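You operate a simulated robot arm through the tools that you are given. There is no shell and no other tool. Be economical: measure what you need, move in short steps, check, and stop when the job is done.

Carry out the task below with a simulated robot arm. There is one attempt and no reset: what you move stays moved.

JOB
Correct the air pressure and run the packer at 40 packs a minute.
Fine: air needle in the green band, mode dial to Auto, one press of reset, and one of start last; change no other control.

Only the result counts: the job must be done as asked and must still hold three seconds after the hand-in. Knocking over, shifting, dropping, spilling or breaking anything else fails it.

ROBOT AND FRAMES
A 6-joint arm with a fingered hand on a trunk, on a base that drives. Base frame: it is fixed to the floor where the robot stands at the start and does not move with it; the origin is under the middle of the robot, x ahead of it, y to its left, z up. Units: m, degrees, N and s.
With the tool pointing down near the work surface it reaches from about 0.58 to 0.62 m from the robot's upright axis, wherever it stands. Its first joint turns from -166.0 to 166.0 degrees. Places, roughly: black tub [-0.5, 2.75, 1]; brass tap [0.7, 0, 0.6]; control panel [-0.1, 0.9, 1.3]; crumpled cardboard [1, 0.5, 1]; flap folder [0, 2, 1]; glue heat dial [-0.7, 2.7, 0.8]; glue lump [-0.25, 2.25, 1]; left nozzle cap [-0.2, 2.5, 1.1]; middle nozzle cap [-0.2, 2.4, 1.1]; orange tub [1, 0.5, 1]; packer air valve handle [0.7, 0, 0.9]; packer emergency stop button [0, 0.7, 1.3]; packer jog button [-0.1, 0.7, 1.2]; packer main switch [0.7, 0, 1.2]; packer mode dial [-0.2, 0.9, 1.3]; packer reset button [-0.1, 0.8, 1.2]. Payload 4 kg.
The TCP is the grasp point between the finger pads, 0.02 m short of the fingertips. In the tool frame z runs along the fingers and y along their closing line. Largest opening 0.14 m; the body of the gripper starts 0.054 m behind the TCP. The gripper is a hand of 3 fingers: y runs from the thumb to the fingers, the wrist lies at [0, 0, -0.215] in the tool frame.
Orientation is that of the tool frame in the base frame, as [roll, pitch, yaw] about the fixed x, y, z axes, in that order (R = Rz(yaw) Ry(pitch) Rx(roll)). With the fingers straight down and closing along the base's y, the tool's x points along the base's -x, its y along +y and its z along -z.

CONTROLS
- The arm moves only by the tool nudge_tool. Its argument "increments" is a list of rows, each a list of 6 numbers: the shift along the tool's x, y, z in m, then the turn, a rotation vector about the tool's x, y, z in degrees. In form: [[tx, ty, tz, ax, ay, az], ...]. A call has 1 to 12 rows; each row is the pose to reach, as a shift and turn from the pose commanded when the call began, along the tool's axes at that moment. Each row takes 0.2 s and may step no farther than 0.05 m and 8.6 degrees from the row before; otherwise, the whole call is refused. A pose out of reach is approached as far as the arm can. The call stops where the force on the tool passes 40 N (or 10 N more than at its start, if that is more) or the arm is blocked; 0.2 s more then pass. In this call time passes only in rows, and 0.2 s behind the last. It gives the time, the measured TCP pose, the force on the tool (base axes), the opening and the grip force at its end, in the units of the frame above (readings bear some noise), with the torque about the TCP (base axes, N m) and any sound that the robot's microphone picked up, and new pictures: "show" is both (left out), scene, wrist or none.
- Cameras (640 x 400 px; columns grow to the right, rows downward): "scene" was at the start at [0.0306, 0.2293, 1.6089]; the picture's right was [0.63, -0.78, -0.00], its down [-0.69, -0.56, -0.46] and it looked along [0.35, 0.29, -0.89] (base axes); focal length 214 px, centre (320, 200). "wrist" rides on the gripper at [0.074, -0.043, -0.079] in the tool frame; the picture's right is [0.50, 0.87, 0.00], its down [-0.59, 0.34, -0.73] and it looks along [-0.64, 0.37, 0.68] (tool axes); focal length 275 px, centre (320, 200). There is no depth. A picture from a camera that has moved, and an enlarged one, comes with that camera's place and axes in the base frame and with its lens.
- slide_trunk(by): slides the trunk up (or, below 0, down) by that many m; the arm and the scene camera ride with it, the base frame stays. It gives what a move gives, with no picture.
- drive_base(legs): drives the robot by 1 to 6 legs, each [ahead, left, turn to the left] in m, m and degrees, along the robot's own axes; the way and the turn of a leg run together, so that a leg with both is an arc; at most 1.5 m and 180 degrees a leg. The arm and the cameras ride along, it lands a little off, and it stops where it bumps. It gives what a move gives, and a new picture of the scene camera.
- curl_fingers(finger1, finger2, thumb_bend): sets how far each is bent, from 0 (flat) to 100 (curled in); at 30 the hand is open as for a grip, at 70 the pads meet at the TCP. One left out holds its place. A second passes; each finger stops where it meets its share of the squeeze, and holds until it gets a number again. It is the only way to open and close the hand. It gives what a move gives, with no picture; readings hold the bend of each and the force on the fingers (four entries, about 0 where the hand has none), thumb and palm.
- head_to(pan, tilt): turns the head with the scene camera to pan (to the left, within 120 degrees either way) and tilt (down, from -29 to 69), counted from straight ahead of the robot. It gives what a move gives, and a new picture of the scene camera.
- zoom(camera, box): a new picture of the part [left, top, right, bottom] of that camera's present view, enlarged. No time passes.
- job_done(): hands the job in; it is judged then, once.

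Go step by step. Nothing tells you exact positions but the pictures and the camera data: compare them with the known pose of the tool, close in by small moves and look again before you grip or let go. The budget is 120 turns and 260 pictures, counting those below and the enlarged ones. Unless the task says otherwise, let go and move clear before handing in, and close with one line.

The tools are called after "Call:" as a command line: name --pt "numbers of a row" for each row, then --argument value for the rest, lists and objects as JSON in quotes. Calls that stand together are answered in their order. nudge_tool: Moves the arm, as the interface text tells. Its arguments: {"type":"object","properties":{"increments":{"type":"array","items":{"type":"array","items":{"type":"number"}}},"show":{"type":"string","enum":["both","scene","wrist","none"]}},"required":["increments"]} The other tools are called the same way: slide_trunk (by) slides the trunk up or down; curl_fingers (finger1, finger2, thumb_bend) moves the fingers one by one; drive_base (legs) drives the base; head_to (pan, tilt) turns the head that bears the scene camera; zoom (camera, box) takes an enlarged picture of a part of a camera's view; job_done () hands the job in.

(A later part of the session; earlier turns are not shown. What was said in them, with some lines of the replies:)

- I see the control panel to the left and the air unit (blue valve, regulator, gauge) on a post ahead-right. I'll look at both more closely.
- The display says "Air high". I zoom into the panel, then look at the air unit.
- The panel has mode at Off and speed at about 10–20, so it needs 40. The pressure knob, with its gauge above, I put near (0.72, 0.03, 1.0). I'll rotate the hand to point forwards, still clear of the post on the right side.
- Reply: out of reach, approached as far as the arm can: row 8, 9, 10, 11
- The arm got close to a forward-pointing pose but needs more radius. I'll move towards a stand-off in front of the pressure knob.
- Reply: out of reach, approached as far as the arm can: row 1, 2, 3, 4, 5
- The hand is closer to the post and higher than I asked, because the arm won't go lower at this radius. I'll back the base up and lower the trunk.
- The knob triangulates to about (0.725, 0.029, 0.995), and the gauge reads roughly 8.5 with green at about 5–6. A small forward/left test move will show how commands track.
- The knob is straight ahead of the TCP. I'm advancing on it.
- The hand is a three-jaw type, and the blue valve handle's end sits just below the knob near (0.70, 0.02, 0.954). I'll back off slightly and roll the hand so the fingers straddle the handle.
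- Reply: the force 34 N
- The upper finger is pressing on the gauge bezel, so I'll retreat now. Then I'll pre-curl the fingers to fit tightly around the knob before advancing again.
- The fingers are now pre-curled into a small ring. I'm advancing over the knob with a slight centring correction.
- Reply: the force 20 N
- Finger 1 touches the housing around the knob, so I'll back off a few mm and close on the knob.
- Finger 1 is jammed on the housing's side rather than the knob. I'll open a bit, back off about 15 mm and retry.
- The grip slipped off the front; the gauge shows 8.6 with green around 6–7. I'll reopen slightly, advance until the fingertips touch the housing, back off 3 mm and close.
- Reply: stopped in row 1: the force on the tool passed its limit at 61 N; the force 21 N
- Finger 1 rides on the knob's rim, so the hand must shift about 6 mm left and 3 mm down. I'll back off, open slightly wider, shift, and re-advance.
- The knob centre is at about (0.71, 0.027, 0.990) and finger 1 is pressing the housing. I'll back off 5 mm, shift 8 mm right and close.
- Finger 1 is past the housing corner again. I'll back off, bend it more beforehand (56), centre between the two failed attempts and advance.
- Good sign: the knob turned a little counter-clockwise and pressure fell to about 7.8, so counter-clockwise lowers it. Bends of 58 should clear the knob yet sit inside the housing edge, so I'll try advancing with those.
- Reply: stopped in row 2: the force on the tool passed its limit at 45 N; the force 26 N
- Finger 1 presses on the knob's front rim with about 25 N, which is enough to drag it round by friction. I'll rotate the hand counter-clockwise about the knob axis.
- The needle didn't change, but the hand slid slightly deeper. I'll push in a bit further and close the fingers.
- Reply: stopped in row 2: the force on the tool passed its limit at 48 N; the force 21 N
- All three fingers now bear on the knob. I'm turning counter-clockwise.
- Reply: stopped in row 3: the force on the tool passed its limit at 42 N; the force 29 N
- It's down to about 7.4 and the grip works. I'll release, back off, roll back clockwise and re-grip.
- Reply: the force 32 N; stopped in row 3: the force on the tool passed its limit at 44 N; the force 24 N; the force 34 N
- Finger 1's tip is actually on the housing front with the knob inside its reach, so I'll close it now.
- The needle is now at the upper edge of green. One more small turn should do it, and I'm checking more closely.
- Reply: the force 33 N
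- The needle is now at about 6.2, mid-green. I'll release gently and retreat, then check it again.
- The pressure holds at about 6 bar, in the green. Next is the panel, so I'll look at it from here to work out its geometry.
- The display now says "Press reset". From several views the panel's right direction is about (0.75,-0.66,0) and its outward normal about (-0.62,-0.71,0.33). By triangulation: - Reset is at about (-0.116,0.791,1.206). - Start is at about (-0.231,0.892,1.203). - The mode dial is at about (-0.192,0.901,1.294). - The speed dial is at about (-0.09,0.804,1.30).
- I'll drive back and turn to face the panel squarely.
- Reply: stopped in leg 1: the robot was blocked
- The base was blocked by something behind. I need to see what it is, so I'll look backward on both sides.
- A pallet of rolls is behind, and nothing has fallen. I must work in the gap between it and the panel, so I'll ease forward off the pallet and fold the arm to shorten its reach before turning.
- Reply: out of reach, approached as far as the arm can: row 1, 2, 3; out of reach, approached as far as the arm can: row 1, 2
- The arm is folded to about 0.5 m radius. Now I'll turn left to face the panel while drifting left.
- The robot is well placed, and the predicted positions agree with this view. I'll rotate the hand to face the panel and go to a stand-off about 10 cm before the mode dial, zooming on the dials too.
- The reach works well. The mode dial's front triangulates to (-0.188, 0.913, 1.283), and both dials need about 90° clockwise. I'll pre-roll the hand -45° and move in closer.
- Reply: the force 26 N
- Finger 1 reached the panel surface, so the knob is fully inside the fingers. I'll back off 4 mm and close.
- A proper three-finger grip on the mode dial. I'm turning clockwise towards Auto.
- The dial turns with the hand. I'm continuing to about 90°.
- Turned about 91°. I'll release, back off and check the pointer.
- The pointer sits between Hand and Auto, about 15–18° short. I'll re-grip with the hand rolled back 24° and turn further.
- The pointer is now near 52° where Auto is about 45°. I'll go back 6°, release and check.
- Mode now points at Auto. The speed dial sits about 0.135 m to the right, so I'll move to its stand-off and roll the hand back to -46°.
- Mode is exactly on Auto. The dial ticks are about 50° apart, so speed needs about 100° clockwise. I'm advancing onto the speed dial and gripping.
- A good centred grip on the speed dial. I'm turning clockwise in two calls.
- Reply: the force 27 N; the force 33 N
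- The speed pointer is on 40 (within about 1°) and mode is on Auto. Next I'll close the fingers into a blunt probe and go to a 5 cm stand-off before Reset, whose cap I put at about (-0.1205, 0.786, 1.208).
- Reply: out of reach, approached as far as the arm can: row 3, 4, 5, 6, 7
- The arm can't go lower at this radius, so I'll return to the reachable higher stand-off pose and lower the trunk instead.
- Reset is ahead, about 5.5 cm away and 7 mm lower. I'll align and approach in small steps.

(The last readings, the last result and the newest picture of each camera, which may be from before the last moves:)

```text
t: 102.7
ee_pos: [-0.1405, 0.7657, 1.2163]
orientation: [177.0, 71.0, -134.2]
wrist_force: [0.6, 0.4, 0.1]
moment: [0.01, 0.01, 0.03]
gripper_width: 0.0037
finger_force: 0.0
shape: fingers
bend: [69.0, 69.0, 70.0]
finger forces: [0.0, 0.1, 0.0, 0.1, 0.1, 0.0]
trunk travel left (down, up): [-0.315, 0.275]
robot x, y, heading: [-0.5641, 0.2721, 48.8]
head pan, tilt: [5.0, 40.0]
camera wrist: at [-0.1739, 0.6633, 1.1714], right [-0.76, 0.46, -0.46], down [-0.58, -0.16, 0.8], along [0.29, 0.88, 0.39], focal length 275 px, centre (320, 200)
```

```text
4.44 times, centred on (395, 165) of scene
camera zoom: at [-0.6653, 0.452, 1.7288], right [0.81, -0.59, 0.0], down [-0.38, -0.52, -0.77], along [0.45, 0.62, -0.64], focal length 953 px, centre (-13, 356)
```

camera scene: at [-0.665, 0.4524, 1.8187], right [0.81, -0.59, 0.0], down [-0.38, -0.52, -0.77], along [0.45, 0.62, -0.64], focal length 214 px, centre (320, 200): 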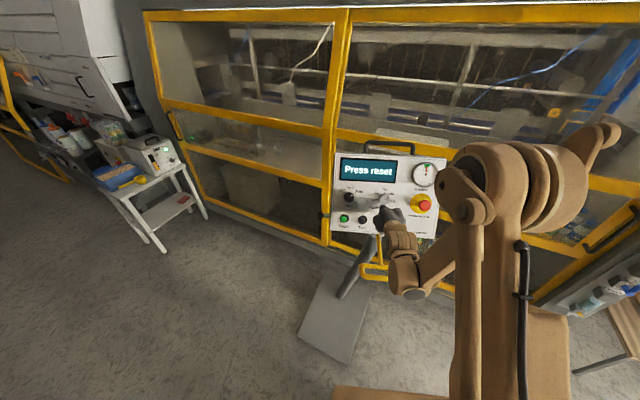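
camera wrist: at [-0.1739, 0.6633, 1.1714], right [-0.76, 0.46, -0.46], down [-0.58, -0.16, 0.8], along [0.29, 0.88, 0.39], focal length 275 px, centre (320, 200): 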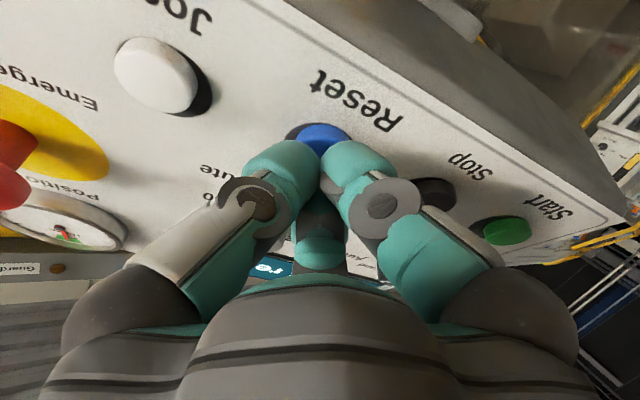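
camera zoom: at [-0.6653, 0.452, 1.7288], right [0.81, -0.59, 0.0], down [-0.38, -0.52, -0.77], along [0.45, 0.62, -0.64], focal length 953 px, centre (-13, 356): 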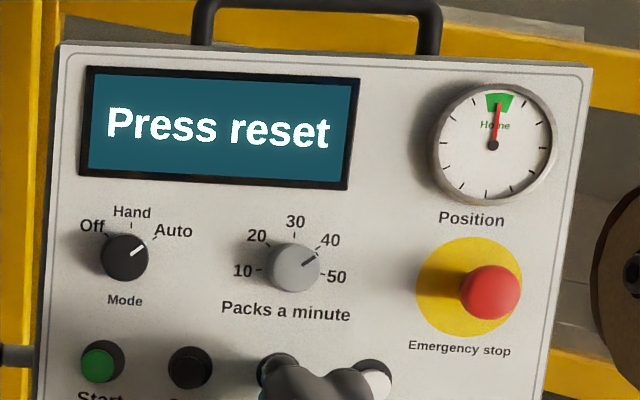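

Call:
nudge_tool --pt "0 0 0.006 0 0 0" --pt "0 0 0.01 0 0 0" --pt "0 0 0.013 0 0 0" --pt "0 0 0.016 0 0 0" --show "wrist"

Call:
zoom --camera "scene" --box '[345, 120, 445, 210]'

```text
t: 103.7
ee_pos: [-0.132, 0.7724, 1.2121]
orientation: [177.0, 71.1, -134.2]
wrist_force: [-14.7, -14.9, 3.8]
moment: [-0.23, 0.22, 0.05]
gripper_width: 0.0026
finger_force: 12.1
shape: fingers
bend: [71.0, 69.0, 70.0]
finger forces: [24.5, 0.1, 0.0, 0.0, 0.1, 0.0]
trunk travel left (down, up): [-0.315, 0.275]
robot x, y, heading: [-0.5611, 0.2746, 48.9]
head pan, tilt: [5.0, 40.0]
heard: click
camera wrist: at [-0.1666, 0.6722, 1.1682], right [-0.76, 0.46, -0.46], down [-0.58, -0.16, 0.8], along [0.29, 0.87, 0.39], focal length 275 px, centre (320, 200)
```

wrist: 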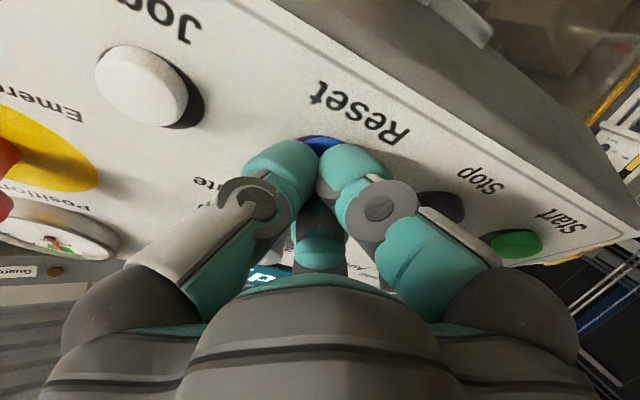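

```text
4.44 times, centred on (395, 165) of scene
camera zoom: at [-0.6689, 0.4484, 1.729], right [0.81, -0.59, 0.0], down [-0.38, -0.52, -0.77], along [0.45, 0.62, -0.64], focal length 953 px, centre (-13, 356)
```

zoom: 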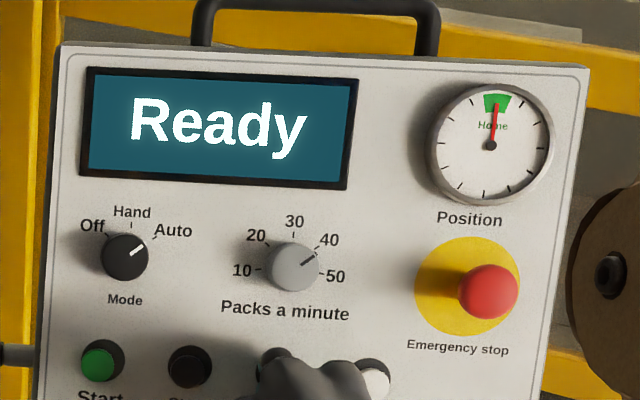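

Click heard and the display reads "Ready". I'll retreat and shift 0.149 m left to Start.

Call:
nudge_tool --pt "0 0 -0.025 0 0 0" --pt "0 0 -0.05 0 0 0" --pt "0.001 0.04 -0.05 0 0 0" --pt "0.0015 0.08 -0.05 0 0 0" --pt "0.002 0.12 -0.05 0 0 0" --pt "0.0026 0.149 -0.05 0 0 0" --show "wrist"

Call:
zoom --camera "scene" --box '[325, 120, 445, 220]'

```text
t: 105.1
ee_pos: [-0.274, 0.8377, 1.2259]
orientation: [177.0, 70.9, -134.3]
wrist_force: [0.6, 0.0, 0.1]
moment: [0.01, 0.02, 0.01]
gripper_width: 0.0033
finger_force: 0.0
shape: fingers
bend: [71.0, 69.0, 70.0]
finger forces: [0.0, 0.0, 0.1, 0.0, 0.0, 0.0]
trunk travel left (down, up): [-0.315, 0.275]
robot x, y, heading: [-0.5597, 0.275, 48.7]
head pan, tilt: [5.0, 40.0]
camera wrist: at [-0.3079, 0.7373, 1.1829], right [-0.76, 0.46, -0.46], down [-0.58, -0.16, 0.8], along [0.29, 0.87, 0.39], focal length 275 px, centre (320, 200)
```

wrist: 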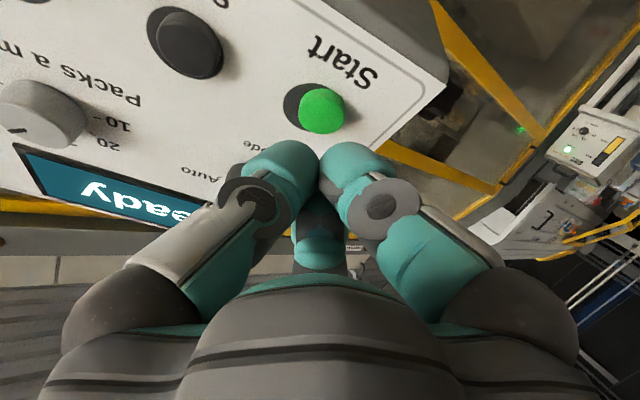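

```text
4.00 times, centred on (385, 170) of scene
camera zoom: at [-0.6662, 0.4522, 1.7287], right [0.81, -0.59, 0.0], down [-0.38, -0.52, -0.77], along [0.45, 0.62, -0.64], focal length 858 px, centre (60, 320)
```

zoom: 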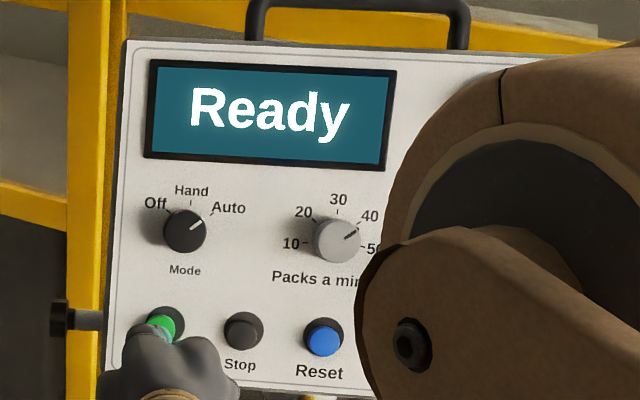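

Start is well aligned, about 5 cm ahead of the probe's press depth. I'm pressing it once.

Call:
nudge_tool --pt "0 -0.001 0.02 0 0 0" --pt "0 -0.001 0.035 0 0 0" --pt "0 -0.001 0.042 0 0 0" --pt "0 -0.001 0.046 0 0 0" --pt "0 -0.001 0.05 0 0 0" --show "wrist"

Call:
zoom --camera "scene" --box '[325, 120, 445, 220]'

```text
t: 106.3
ee_pos: [-0.244, 0.8718, 1.211]
orientation: [176.9, 71.1, -134.3]
wrist_force: [-7.8, -9.8, 2.2]
moment: [-0.14, 0.15, 0.04]
gripper_width: 0.0027
finger_force: 7.6
shape: fingers
bend: [71.0, 69.0, 70.0]
finger forces: [16.4, 0.1, 0.1, 0.0, 0.1, 0.1]
trunk travel left (down, up): [-0.315, 0.275]
robot x, y, heading: [-0.5622, 0.2767, 48.7]
head pan, tilt: [5.0, 40.0]
heard: click
camera wrist: at [-0.2777, 0.7705, 1.1673], right [-0.76, 0.46, -0.46], down [-0.58, -0.16, 0.8], along [0.29, 0.87, 0.39], focal length 275 px, centre (320, 200)
```

wrist: 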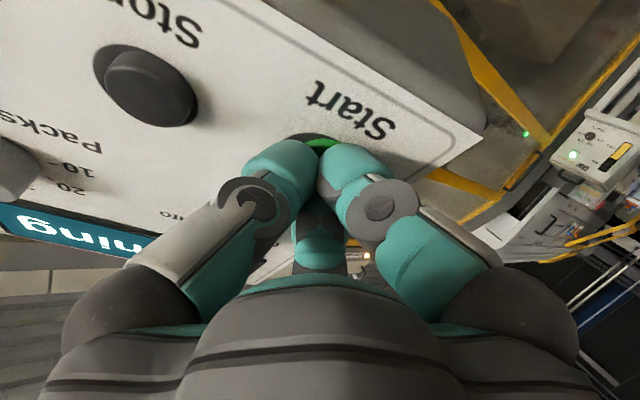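

```text
4.00 times, centred on (385, 170) of scene
camera zoom: at [-0.6677, 0.4498, 1.7289], right [0.81, -0.59, 0.0], down [-0.38, -0.52, -0.77], along [0.45, 0.62, -0.64], focal length 858 px, centre (60, 320)
```

zoom: 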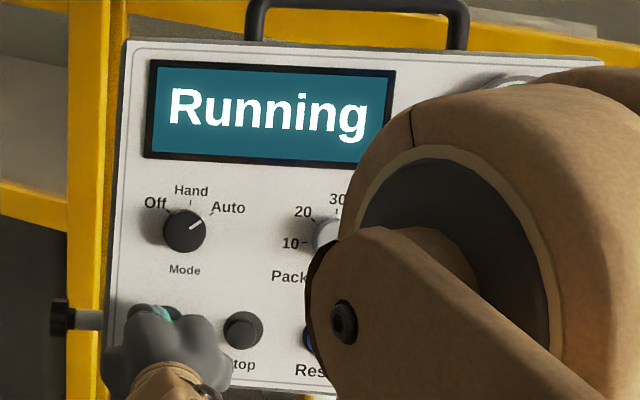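

The display shows "Running". I'll retreat clear of the panel and check that it stays running.

Call:
nudge_tool --pt "0 0 -0.025 0 0 0" --pt "0 0 -0.05 0 0 0" --pt "-0.02 0 -0.08 0 0 0" --pt "-0.04 0 -0.1 0 0 0" --show "none"

Call:
zoom --camera "scene" --box '[325, 120, 445, 220]'

Call:
head_to --pan -40 --tilt 30

```text
t: 107.3
ee_pos: [-0.2951, 0.8095, 1.2824]
orientation: [177.0, 71.0, -134.3]
wrist_force: [0.4, 0.0, -0.5]
moment: [0.02, 0.01, 0.0]
gripper_width: 0.0036
finger_force: 0.1
shape: fingers
bend: [71.0, 69.0, 70.0]
finger forces: [0.1, 0.0, 0.0, 0.1, 0.0, 0.0]
trunk travel left (down, up): [-0.315, 0.275]
robot x, y, heading: [-0.5629, 0.2726, 48.5]
head pan, tilt: [5.0, 40.0]
```

```text
4.00 times, centred on (385, 170) of scene
camera zoom: at [-0.6659, 0.4511, 1.7288], right [0.81, -0.59, 0.0], down [-0.38, -0.52, -0.77], along [0.45, 0.62, -0.64], focal length 858 px, centre (60, 320)
```

zoom: 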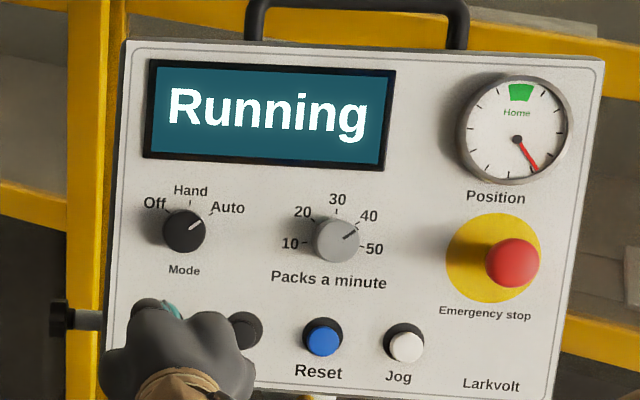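

```text
t: 108.4
ee_pos: [-0.2957, 0.8114, 1.282]
orientation: [177.1, 71.0, -134.0]
wrist_force: [-0.2, -0.6, 1.1]
moment: [0.0, -0.01, -0.04]
gripper_width: 0.0033
finger_force: 0.0
shape: fingers
bend: [71.0, 69.0, 70.0]
finger forces: [0.1, 0.1, 0.0, 0.0, 0.0, 0.0]
trunk travel left (down, up): [-0.315, 0.275]
robot x, y, heading: [-0.5618, 0.271, 48.8]
head pan, tilt: [-40.0, 30.0]
camera scene: at [-0.6265, 0.3973, 1.7441], right [0.15, -0.99, 0.0], down [-0.49, -0.08, -0.87], along [0.86, 0.13, -0.5], focal length 214 px, centre (320, 200)
```

scene: 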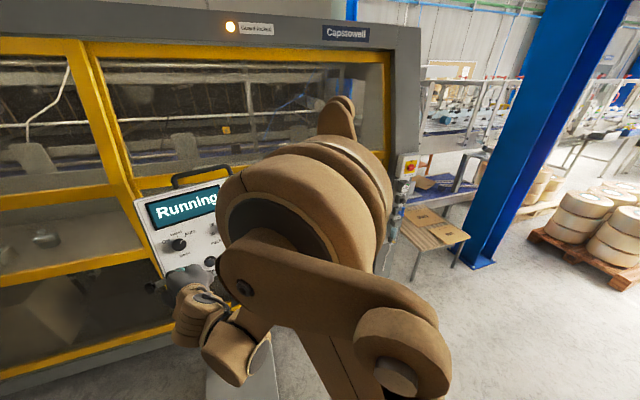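

It's still running, with the speed pointer at 40. One last check of the air gauge.

Call:
zoom --camera "scene" --box '[380, 145, 440, 245]'

```text
4.00 times, centred on (410, 195) of scene
camera zoom: at [-0.6265, 0.3973, 1.7441], right [0.15, -0.99, 0.0], down [-0.49, -0.08, -0.87], along [0.86, 0.13, -0.5], focal length 858 px, centre (-40, 220)
```

zoom: 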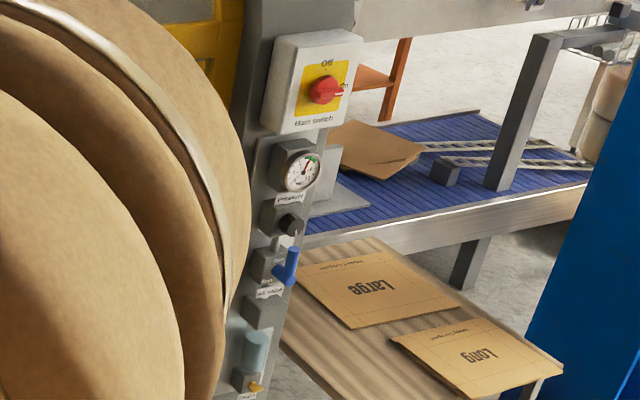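

Call:
zoom --camera "scene" --box '[440, 178, 468, 222]'

Call:
zoom --camera "scene" --box '[442, 178, 464, 196]'

```text
9.09 times, centred on (454, 200) of scene
camera zoom: at [-0.6265, 0.3973, 1.7441], right [0.15, -0.99, 0.0], down [-0.49, -0.08, -0.87], along [0.86, 0.13, -0.5], focal length 1950 px, centre (-898, 200)
```

zoom: 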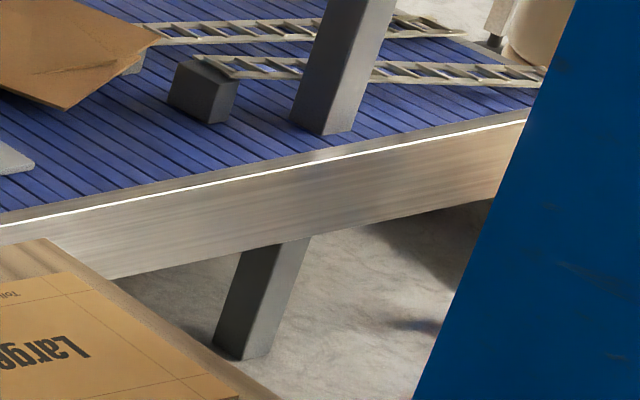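

```text
16.00 times, centred on (453, 187) of scene
camera zoom: at [-0.6265, 0.3973, 1.7441], right [0.15, -0.99, 0.0], down [-0.49, -0.08, -0.87], along [0.86, 0.13, -0.5], focal length 3432 px, centre (-1808, 408)
```

zoom: 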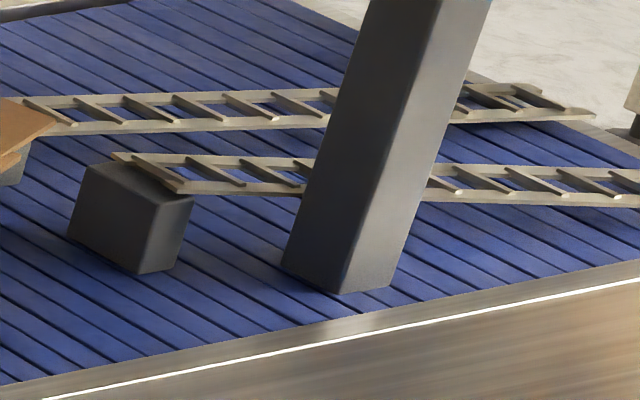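

Call:
zoom --camera "scene" --box '[390, 178, 420, 220]'

```text
9.52 times, centred on (405, 199) of scene
camera zoom: at [-0.6265, 0.3973, 1.7441], right [0.15, -0.99, 0.0], down [-0.49, -0.08, -0.87], along [0.86, 0.13, -0.5], focal length 2043 px, centre (-490, 210)
```

zoom: 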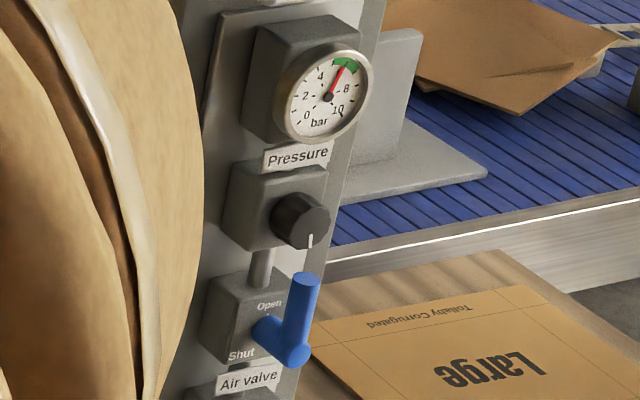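

The needle is mid-green, the valve is Open, and the packer is running with the hand clear. I'm handing in.

Call:
job_done

```text
The job is handed in.
```

The packer is running at 40 packs a minute: air about 6 bar in the green band, mode on Auto, speed dial turned from 20 to 40, reset pressed once and start pressed once last. While backing up, the base bumped the pallet of rolls behind it and stopped; nothing fell that I could see.
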